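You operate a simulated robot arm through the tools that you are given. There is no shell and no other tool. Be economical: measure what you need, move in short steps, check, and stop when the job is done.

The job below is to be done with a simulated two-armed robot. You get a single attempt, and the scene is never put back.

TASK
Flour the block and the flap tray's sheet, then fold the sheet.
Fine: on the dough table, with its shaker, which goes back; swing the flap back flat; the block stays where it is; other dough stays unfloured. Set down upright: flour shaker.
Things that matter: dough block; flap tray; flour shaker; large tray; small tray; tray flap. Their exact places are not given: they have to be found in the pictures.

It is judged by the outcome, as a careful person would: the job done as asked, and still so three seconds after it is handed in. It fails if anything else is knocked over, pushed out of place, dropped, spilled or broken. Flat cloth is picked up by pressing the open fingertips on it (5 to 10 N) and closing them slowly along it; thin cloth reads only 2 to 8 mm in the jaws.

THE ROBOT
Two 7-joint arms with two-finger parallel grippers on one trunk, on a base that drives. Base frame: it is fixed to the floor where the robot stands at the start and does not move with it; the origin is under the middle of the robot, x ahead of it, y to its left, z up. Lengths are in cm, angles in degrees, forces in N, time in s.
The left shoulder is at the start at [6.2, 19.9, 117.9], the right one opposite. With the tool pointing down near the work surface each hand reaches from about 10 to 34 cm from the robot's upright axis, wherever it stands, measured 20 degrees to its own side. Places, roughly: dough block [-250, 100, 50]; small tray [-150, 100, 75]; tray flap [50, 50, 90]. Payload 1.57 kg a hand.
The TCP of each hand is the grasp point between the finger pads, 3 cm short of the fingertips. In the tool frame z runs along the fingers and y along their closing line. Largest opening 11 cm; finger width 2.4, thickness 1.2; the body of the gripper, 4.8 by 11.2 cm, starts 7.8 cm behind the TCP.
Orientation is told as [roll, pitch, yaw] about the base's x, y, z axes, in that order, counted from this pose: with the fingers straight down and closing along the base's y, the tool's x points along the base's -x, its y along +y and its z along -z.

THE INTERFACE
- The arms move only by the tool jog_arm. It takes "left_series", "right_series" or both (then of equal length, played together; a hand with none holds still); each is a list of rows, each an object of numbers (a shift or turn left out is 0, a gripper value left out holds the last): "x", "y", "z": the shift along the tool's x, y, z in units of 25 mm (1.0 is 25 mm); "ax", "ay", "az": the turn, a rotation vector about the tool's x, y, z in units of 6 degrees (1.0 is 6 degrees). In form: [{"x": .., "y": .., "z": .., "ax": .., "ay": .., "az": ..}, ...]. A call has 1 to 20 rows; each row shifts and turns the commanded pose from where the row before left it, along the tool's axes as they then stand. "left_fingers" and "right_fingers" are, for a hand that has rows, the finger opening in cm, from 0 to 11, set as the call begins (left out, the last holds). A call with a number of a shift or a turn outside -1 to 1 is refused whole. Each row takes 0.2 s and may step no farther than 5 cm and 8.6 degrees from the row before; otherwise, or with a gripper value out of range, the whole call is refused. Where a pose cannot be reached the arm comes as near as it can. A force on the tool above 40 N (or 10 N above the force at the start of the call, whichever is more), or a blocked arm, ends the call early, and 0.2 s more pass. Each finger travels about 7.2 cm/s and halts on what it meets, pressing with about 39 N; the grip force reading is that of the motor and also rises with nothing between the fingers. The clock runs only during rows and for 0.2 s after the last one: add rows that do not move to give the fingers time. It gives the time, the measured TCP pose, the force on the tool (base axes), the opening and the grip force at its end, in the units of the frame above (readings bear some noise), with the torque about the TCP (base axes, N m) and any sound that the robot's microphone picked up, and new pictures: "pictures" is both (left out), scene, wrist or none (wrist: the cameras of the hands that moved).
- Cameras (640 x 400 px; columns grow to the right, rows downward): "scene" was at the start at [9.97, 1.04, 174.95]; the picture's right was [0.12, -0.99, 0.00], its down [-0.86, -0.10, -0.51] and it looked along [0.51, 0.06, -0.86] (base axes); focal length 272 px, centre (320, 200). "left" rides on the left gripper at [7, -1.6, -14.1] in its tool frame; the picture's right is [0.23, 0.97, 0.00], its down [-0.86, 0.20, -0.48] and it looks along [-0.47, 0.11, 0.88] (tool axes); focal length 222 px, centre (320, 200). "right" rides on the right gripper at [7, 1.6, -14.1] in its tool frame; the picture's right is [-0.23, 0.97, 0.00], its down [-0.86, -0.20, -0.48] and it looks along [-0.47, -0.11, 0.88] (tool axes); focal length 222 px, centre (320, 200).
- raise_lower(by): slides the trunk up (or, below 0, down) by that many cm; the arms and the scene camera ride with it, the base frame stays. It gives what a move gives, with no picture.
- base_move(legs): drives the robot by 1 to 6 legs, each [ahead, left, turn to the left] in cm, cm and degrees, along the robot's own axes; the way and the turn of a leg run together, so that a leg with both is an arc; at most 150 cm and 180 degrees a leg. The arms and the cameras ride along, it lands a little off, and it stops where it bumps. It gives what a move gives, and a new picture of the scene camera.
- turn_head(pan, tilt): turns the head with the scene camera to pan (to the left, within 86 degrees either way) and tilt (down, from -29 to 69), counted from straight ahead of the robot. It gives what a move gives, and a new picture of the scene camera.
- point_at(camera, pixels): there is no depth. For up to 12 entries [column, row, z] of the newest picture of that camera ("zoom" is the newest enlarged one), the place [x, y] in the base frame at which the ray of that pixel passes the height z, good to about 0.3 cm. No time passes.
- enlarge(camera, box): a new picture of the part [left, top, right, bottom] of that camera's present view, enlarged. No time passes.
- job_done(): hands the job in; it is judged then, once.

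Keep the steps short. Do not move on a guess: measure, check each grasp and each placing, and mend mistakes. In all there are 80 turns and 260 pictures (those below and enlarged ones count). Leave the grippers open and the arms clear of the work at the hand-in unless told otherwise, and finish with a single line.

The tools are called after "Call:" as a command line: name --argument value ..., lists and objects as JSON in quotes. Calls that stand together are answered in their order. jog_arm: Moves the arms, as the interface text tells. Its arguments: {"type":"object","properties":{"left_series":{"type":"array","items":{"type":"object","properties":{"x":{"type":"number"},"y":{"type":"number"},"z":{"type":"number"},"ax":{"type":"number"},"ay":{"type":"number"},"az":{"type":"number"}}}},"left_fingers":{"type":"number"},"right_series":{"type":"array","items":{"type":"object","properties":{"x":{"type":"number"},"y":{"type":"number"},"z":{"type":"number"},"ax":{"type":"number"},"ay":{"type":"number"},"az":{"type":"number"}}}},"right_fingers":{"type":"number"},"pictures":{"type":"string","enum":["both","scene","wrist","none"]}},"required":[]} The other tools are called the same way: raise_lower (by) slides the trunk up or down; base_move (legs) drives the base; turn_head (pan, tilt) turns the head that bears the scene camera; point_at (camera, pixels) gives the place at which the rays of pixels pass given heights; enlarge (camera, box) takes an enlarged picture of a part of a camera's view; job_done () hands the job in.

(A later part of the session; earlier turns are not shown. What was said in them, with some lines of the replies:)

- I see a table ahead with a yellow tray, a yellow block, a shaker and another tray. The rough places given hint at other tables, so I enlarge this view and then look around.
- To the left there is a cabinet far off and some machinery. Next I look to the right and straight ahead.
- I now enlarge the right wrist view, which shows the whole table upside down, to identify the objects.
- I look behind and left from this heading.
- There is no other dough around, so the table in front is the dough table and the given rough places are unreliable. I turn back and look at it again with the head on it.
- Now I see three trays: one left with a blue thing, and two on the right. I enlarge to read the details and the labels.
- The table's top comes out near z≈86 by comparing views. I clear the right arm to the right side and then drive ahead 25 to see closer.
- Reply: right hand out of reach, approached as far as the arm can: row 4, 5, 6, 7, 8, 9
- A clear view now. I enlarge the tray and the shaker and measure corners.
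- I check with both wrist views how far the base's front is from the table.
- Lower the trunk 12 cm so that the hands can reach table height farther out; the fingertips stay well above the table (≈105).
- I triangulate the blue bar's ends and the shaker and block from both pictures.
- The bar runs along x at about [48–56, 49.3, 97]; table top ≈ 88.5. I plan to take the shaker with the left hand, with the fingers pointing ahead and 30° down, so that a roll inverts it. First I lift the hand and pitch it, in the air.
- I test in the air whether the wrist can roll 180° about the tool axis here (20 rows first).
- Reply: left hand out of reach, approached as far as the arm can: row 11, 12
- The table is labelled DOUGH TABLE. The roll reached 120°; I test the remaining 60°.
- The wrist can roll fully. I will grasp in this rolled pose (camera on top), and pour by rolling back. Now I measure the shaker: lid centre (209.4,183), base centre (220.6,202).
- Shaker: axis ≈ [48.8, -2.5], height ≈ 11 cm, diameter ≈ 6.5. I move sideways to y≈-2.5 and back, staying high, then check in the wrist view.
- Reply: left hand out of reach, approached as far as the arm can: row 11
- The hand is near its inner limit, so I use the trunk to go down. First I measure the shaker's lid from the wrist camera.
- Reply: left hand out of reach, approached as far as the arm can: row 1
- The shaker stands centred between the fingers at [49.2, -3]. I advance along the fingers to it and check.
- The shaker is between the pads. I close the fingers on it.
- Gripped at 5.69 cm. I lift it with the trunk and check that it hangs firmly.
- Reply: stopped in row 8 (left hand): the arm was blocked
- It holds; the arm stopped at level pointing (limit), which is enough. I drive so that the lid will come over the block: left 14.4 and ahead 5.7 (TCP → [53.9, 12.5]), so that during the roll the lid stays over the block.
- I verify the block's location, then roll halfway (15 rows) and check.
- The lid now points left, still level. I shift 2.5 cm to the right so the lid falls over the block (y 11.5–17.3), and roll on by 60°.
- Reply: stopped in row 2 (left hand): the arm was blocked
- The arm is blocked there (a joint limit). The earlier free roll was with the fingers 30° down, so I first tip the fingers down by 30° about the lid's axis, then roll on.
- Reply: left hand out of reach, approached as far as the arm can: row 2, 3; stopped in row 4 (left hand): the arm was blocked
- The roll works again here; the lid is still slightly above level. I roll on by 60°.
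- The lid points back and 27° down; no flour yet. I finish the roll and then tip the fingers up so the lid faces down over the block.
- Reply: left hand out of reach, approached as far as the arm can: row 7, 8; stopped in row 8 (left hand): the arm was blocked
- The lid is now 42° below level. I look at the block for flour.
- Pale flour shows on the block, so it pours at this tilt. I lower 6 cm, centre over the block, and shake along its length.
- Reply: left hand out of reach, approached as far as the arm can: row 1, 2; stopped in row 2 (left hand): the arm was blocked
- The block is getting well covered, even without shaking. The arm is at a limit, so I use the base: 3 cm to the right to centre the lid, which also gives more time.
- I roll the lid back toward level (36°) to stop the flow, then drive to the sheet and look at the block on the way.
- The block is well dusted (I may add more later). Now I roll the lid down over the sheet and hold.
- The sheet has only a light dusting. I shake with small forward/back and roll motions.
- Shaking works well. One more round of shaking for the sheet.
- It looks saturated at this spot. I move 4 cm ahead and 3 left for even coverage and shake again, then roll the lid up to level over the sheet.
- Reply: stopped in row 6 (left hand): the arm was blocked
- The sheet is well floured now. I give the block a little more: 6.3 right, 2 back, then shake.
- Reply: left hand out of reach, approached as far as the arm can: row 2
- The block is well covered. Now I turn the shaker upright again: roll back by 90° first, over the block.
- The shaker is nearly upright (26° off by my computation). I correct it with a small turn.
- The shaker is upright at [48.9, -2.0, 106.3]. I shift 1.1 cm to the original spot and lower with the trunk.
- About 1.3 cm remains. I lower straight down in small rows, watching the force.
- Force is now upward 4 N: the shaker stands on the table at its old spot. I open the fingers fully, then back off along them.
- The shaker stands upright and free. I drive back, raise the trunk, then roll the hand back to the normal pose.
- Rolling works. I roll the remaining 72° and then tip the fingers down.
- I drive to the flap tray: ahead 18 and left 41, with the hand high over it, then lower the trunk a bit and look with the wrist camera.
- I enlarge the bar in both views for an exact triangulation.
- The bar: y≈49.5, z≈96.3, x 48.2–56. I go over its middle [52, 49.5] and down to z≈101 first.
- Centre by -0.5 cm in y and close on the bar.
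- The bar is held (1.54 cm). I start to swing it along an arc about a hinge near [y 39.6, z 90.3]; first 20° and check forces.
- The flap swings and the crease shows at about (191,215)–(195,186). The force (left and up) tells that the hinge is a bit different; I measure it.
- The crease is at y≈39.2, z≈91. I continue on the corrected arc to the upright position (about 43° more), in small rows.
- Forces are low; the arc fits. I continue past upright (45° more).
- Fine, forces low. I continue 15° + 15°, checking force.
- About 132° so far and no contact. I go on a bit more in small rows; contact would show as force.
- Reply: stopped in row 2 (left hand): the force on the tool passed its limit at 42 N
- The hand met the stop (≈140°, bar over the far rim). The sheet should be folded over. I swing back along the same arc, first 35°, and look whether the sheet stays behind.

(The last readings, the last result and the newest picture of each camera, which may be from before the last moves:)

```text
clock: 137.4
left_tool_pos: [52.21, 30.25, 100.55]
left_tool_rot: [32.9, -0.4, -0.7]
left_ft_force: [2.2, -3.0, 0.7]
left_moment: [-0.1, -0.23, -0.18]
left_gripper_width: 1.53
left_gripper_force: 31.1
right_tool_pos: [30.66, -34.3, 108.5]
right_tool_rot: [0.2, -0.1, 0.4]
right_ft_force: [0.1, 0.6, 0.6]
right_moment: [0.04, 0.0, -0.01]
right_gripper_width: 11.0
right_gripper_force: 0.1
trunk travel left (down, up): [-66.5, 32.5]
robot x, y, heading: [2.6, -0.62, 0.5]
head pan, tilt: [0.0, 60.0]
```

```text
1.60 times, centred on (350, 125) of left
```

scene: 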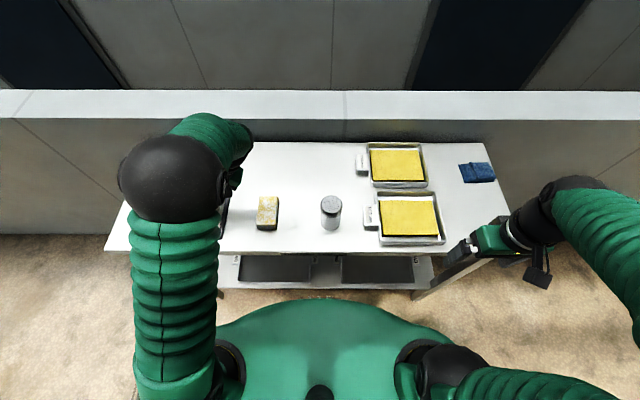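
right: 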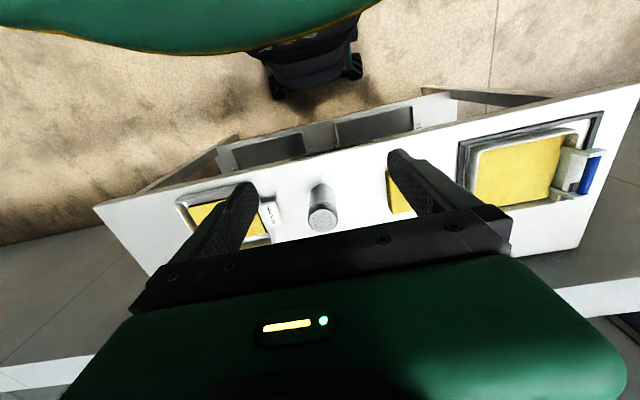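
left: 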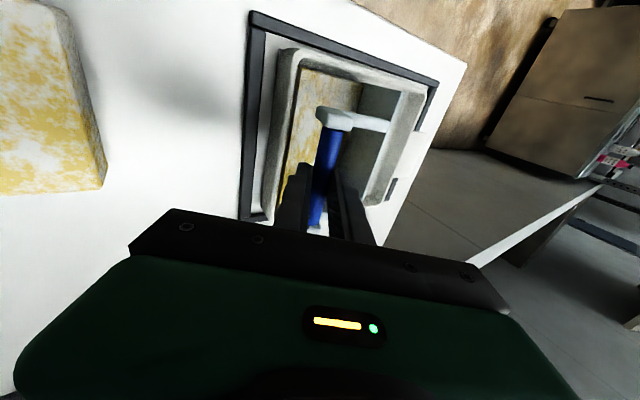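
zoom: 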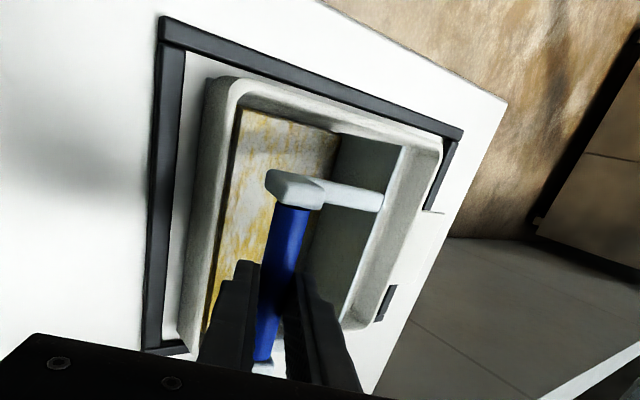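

The flap's inside is bare grey now and the dough lies on the right half: the sheet is folded. I swing on back to upright and beyond.

Call:
jog_arm --left_series '[{"y": 0.415, "z": -0.04, "ax": 0.25}, {"y": 0.415, "z": -0.04, "ax": 0.25}, {"y": 0.415, "z": -0.04, "ax": 0.25}, {"y": 0.417, "z": 0.033, "ax": 0.25}, {"y": 0.417, "z": 0.033, "ax": 0.25}, {"y": 0.417, "z": 0.033, "ax": 0.25}, {"y": 0.403, "z": 0.107, "ax": 0.25}, {"y": 0.403, "z": 0.107, "ax": 0.25}, {"y": 0.403, "z": 0.107, "ax": 0.25}, {}]'

Call:
enlarge --camera "scene" --box '[100, 140, 260, 240]'

```text
clock: 139.6
left_tool_pos: [52.13, 38.94, 104.12]
left_tool_rot: [19.4, -0.2, -0.7]
left_ft_force: [-1.1, -1.1, 0.5]
left_moment: [-0.09, 0.02, 0.02]
left_gripper_width: 1.52
left_gripper_force: 30.8
right_tool_pos: [30.64, -34.04, 108.48]
right_tool_rot: [0.2, -0.2, 0.4]
right_ft_force: [0.6, 0.0, -0.6]
right_moment: [-0.01, 0.0, -0.05]
right_gripper_width: 10.99
right_gripper_force: 0.1
trunk travel left (down, up): [-66.5, 32.5]
robot x, y, heading: [2.73, -0.46, 0.3]
head pan, tilt: [0.0, 60.0]
```

scene: 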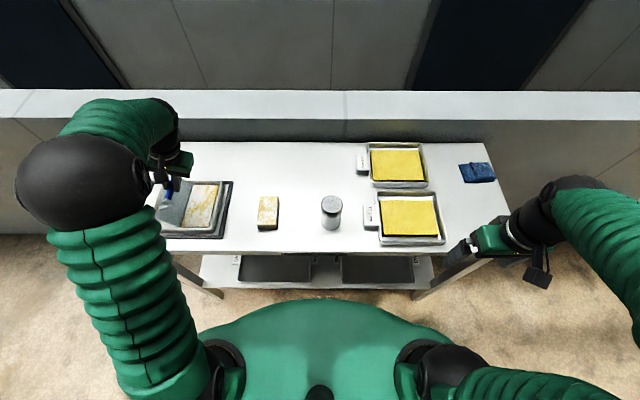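
left: 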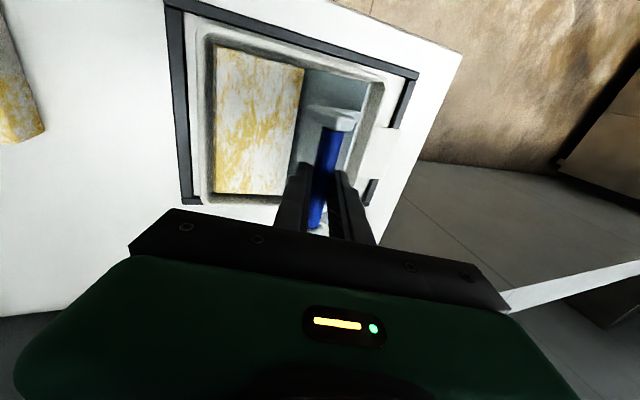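

```text
4.00 times, centred on (180, 190) of scene
```

zoom: 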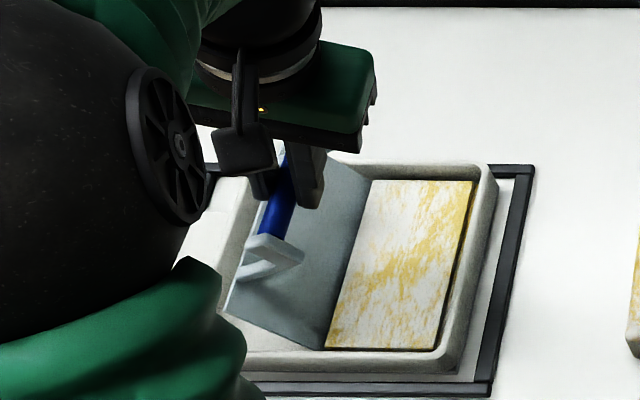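

Folded well, with the flap bare. I swing the flap the rest of the way back, the last 20° after a check.

Call:
jog_arm --left_series '[{"y": 0.378, "z": 0.174, "ax": 0.25}, {"y": 0.378, "z": 0.174, "ax": 0.25}, {"y": 0.378, "z": 0.174, "ax": 0.25}, {"y": 0.34, "z": 0.238, "ax": 0.25}, {"y": 0.34, "z": 0.238, "ax": 0.25}, {"y": 0.34, "z": 0.238, "ax": 0.25}, {"y": 0.213, "z": 0.248, "ax": 0.25}, {"y": 0.213, "z": 0.248, "ax": 0.25}, {"y": 0.213, "z": 0.248, "ax": 0.25}, {}]' --pictures "none"

Call:
jog_arm --left_series '[{"y": 0.291, "z": 0.292, "ax": 0.25}, {"y": 0.291, "z": 0.292, "ax": 0.25}, {"y": 0.2, "z": 0.3, "ax": 0.1}, {}]'

```text
clock: 141.8
left_tool_pos: [52.25, 46.85, 101.0]
left_tool_rot: [5.8, -0.4, -0.7]
left_ft_force: [2.2, 7.5, 8.7]
left_moment: [0.24, -0.24, 0.18]
left_gripper_width: 1.52
left_gripper_force: 31.5
right_tool_pos: [30.59, -33.84, 108.53]
right_tool_rot: [0.1, -0.1, 0.4]
right_ft_force: [0.0, 0.3, 0.8]
right_moment: [-0.01, 0.01, 0.01]
right_gripper_width: 10.99
right_gripper_force: 0.0
trunk travel left (down, up): [-66.5, 32.5]
robot x, y, heading: [2.99, -0.37, 0.5]
head pan, tilt: [0.0, 60.0]
```

```text
clock: 142.8
left_tool_pos: [52.17, 48.68, 98.77]
left_tool_rot: [2.1, -0.3, -0.7]
left_ft_force: [-2.8, -3.8, 0.3]
left_moment: [-0.06, 0.61, 0.02]
left_gripper_width: 1.54
left_gripper_force: 31.0
right_tool_pos: [30.66, -33.98, 108.43]
right_tool_rot: [0.2, -0.2, 0.5]
right_ft_force: [0.8, 0.0, 0.0]
right_moment: [0.0, 0.04, -0.01]
right_gripper_width: 11.03
right_gripper_force: 0.2
trunk travel left (down, up): [-66.5, 32.5]
robot x, y, heading: [3.06, -0.67, 0.5]
head pan, tilt: [0.0, 60.0]
```

scene: 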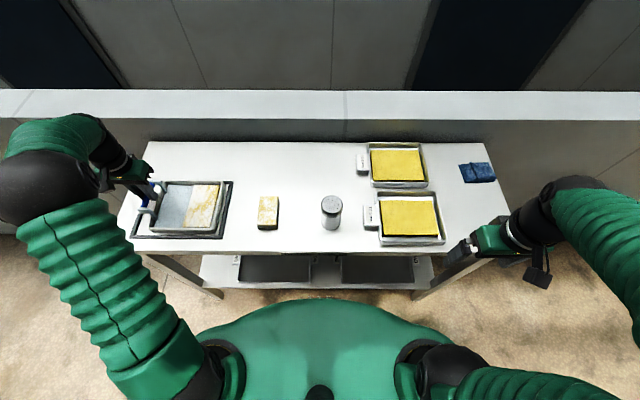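
left: 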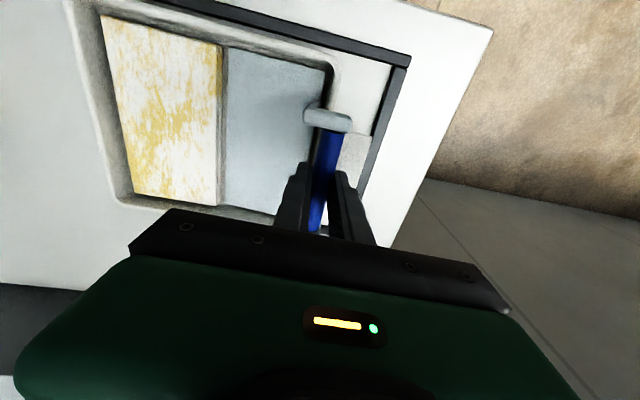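

About 0.9 cm remains to the flat position. I finish in small rows until it rests.

Call:
jog_arm --left_series '[{"y": 0.14, "z": 0.18, "ax": 0.1}, {"y": 0.1, "z": 0.16, "ax": 0.1}, {"z": 0.08}, {}]' --pictures "none"

Call:
enlarge --camera "scene" --box '[100, 140, 260, 240]'

```text
clock: 143.8
left_tool_pos: [52.37, 49.42, 97.88]
left_tool_rot: [1.1, -0.4, -0.7]
left_ft_force: [-0.3, -2.1, -0.6]
left_moment: [-0.16, -0.22, 0.05]
left_gripper_width: 1.53
left_gripper_force: 31.1
right_tool_pos: [30.69, -34.1, 108.52]
right_tool_rot: [0.1, -0.1, 0.5]
right_ft_force: [0.3, -0.1, -0.1]
right_moment: [0.02, 0.01, 0.0]
right_gripper_width: 11.01
right_gripper_force: 0.0
trunk travel left (down, up): [-66.5, 32.5]
robot x, y, heading: [2.74, -0.77, 0.5]
head pan, tilt: [0.0, 60.0]
```

```text
4.00 times, centred on (180, 190) of scene
```

zoom: 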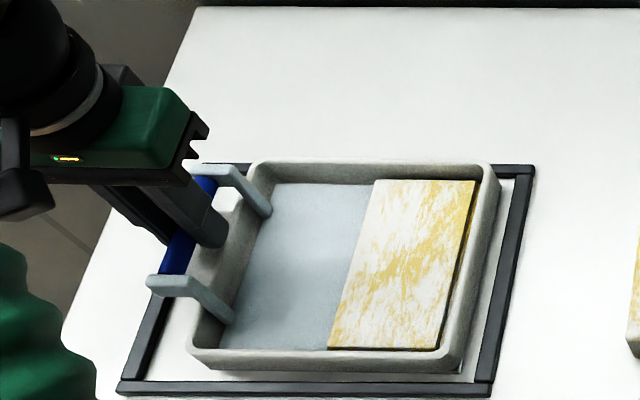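

The bar is back at its starting place. A slight press, then I open the fingers, check, and lift away.

Call:
jog_arm --left_series '[{"z": 0.1}, {}]' --pictures "none"

Call:
jog_arm --left_series '[{}, {}, {}, {}, {}, {}, {}, {}]' --left_fingers 8 --pictures "none"

Call:
jog_arm --left_series '[{"z": -0.6}, {"z": -0.8}, {"z": -1}, {"z": -1}, {"z": -1}, {"z": -1}, {"z": -1}, {"z": -1, "x": 1}, {"x": 1}, {"x": 1}, {"x": 1}, {"x": 1}, {}]' --left_fingers 11

Call:
enlarge --camera "scene" --box '[100, 140, 260, 240]'

```text
clock: 144.4
left_tool_pos: [52.42, 49.43, 97.7]
left_tool_rot: [1.2, -0.5, -0.7]
left_ft_force: [3.2, 2.0, 9.1]
left_moment: [0.03, 0.43, 0.01]
left_gripper_width: 1.52
left_gripper_force: 30.9
right_tool_pos: [30.78, -34.1, 108.49]
right_tool_rot: [0.2, -0.1, 0.4]
right_ft_force: [-0.1, -0.1, 0.1]
right_moment: [-0.02, 0.0, -0.02]
right_gripper_width: 11.02
right_gripper_force: 0.0
trunk travel left (down, up): [-66.5, 32.5]
robot x, y, heading: [3.02, -0.87, 0.5]
head pan, tilt: [0.0, 60.0]
```

```text
clock: 146.2
left_tool_pos: [52.26, 49.5, 97.64]
left_tool_rot: [0.9, -0.4, -0.7]
left_ft_force: [-0.3, 0.5, -0.1]
left_moment: [0.03, 0.04, 0.02]
left_gripper_width: 7.99
left_gripper_force: 0.1
right_tool_pos: [30.72, -33.95, 108.43]
right_tool_rot: [0.0, 0.0, 0.5]
right_ft_force: [0.2, -0.3, 0.1]
right_moment: [-0.02, -0.03, -0.03]
right_gripper_width: 11.01
right_gripper_force: 0.0
trunk travel left (down, up): [-66.5, 32.5]
robot x, y, heading: [2.72, -0.95, 0.5]
head pan, tilt: [0.0, 60.0]
```

```text
clock: 149.0
left_tool_pos: [39.77, 49.16, 115.95]
left_tool_rot: [0.9, -0.3, -0.7]
left_ft_force: [0.3, 1.0, 0.9]
left_moment: [0.02, -0.01, 0.0]
left_gripper_width: 10.98
left_gripper_force: 0.1
right_tool_pos: [30.73, -33.88, 108.41]
right_tool_rot: [0.1, -0.1, 0.6]
right_ft_force: [-0.3, 0.3, -0.4]
right_moment: [0.01, 0.02, -0.03]
right_gripper_width: 11.0
right_gripper_force: 0.2
trunk travel left (down, up): [-66.5, 32.5]
robot x, y, heading: [2.83, -0.44, 0.4]
head pan, tilt: [0.0, 60.0]
```

scene: 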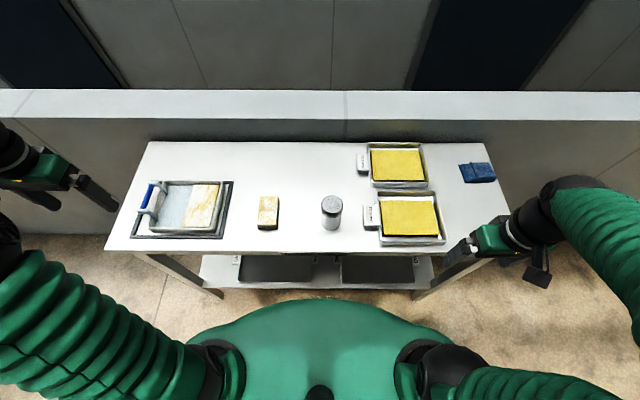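
left: 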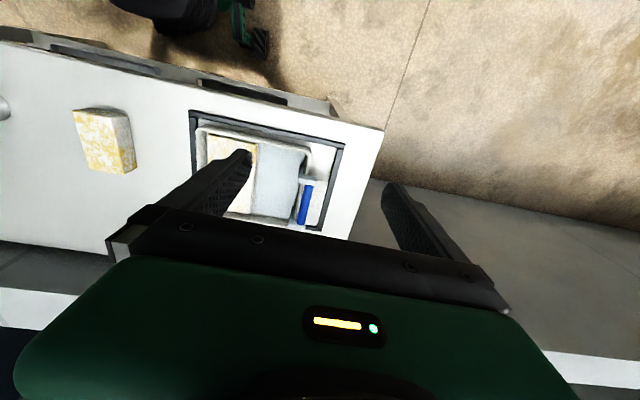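

```text
4.00 times, centred on (180, 190) of scene
```

zoom: 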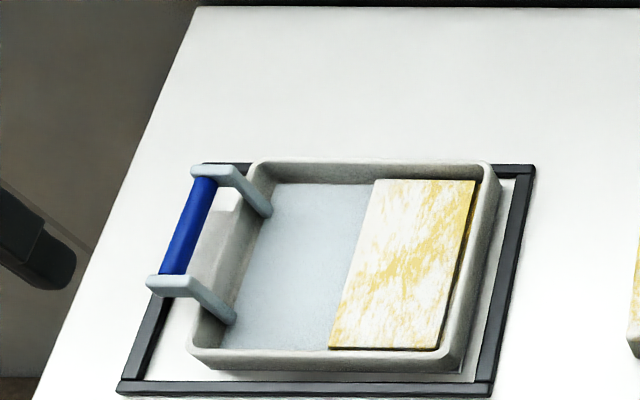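

The sheet is folded and the flap lies flat. A last check of the shaker, the block and the other trays.

Call:
enlarge --camera "scene" --box '[240, 130, 500, 255]'

```text
2.46 times, centred on (370, 192) of scene
```

zoom: 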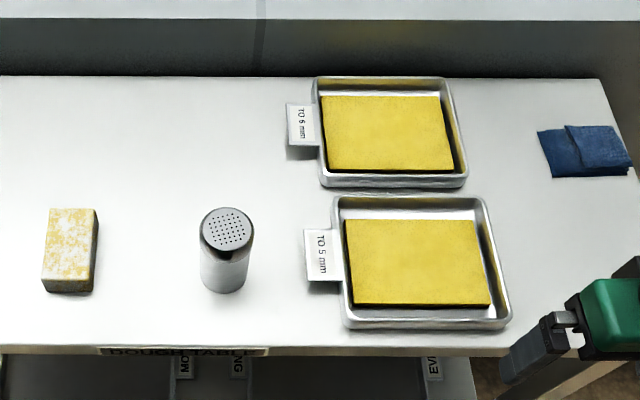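

The block is floured and in place, the shaker is upright at its spot, and the other dough is clean. I hand in.

Call:
job_done

```text
The job is handed in.
```

The block and the flap tray's sheet are floured, the sheet is folded, the flap is back flat, the shaker stands upright in its place, and the other dough has no flour on it.
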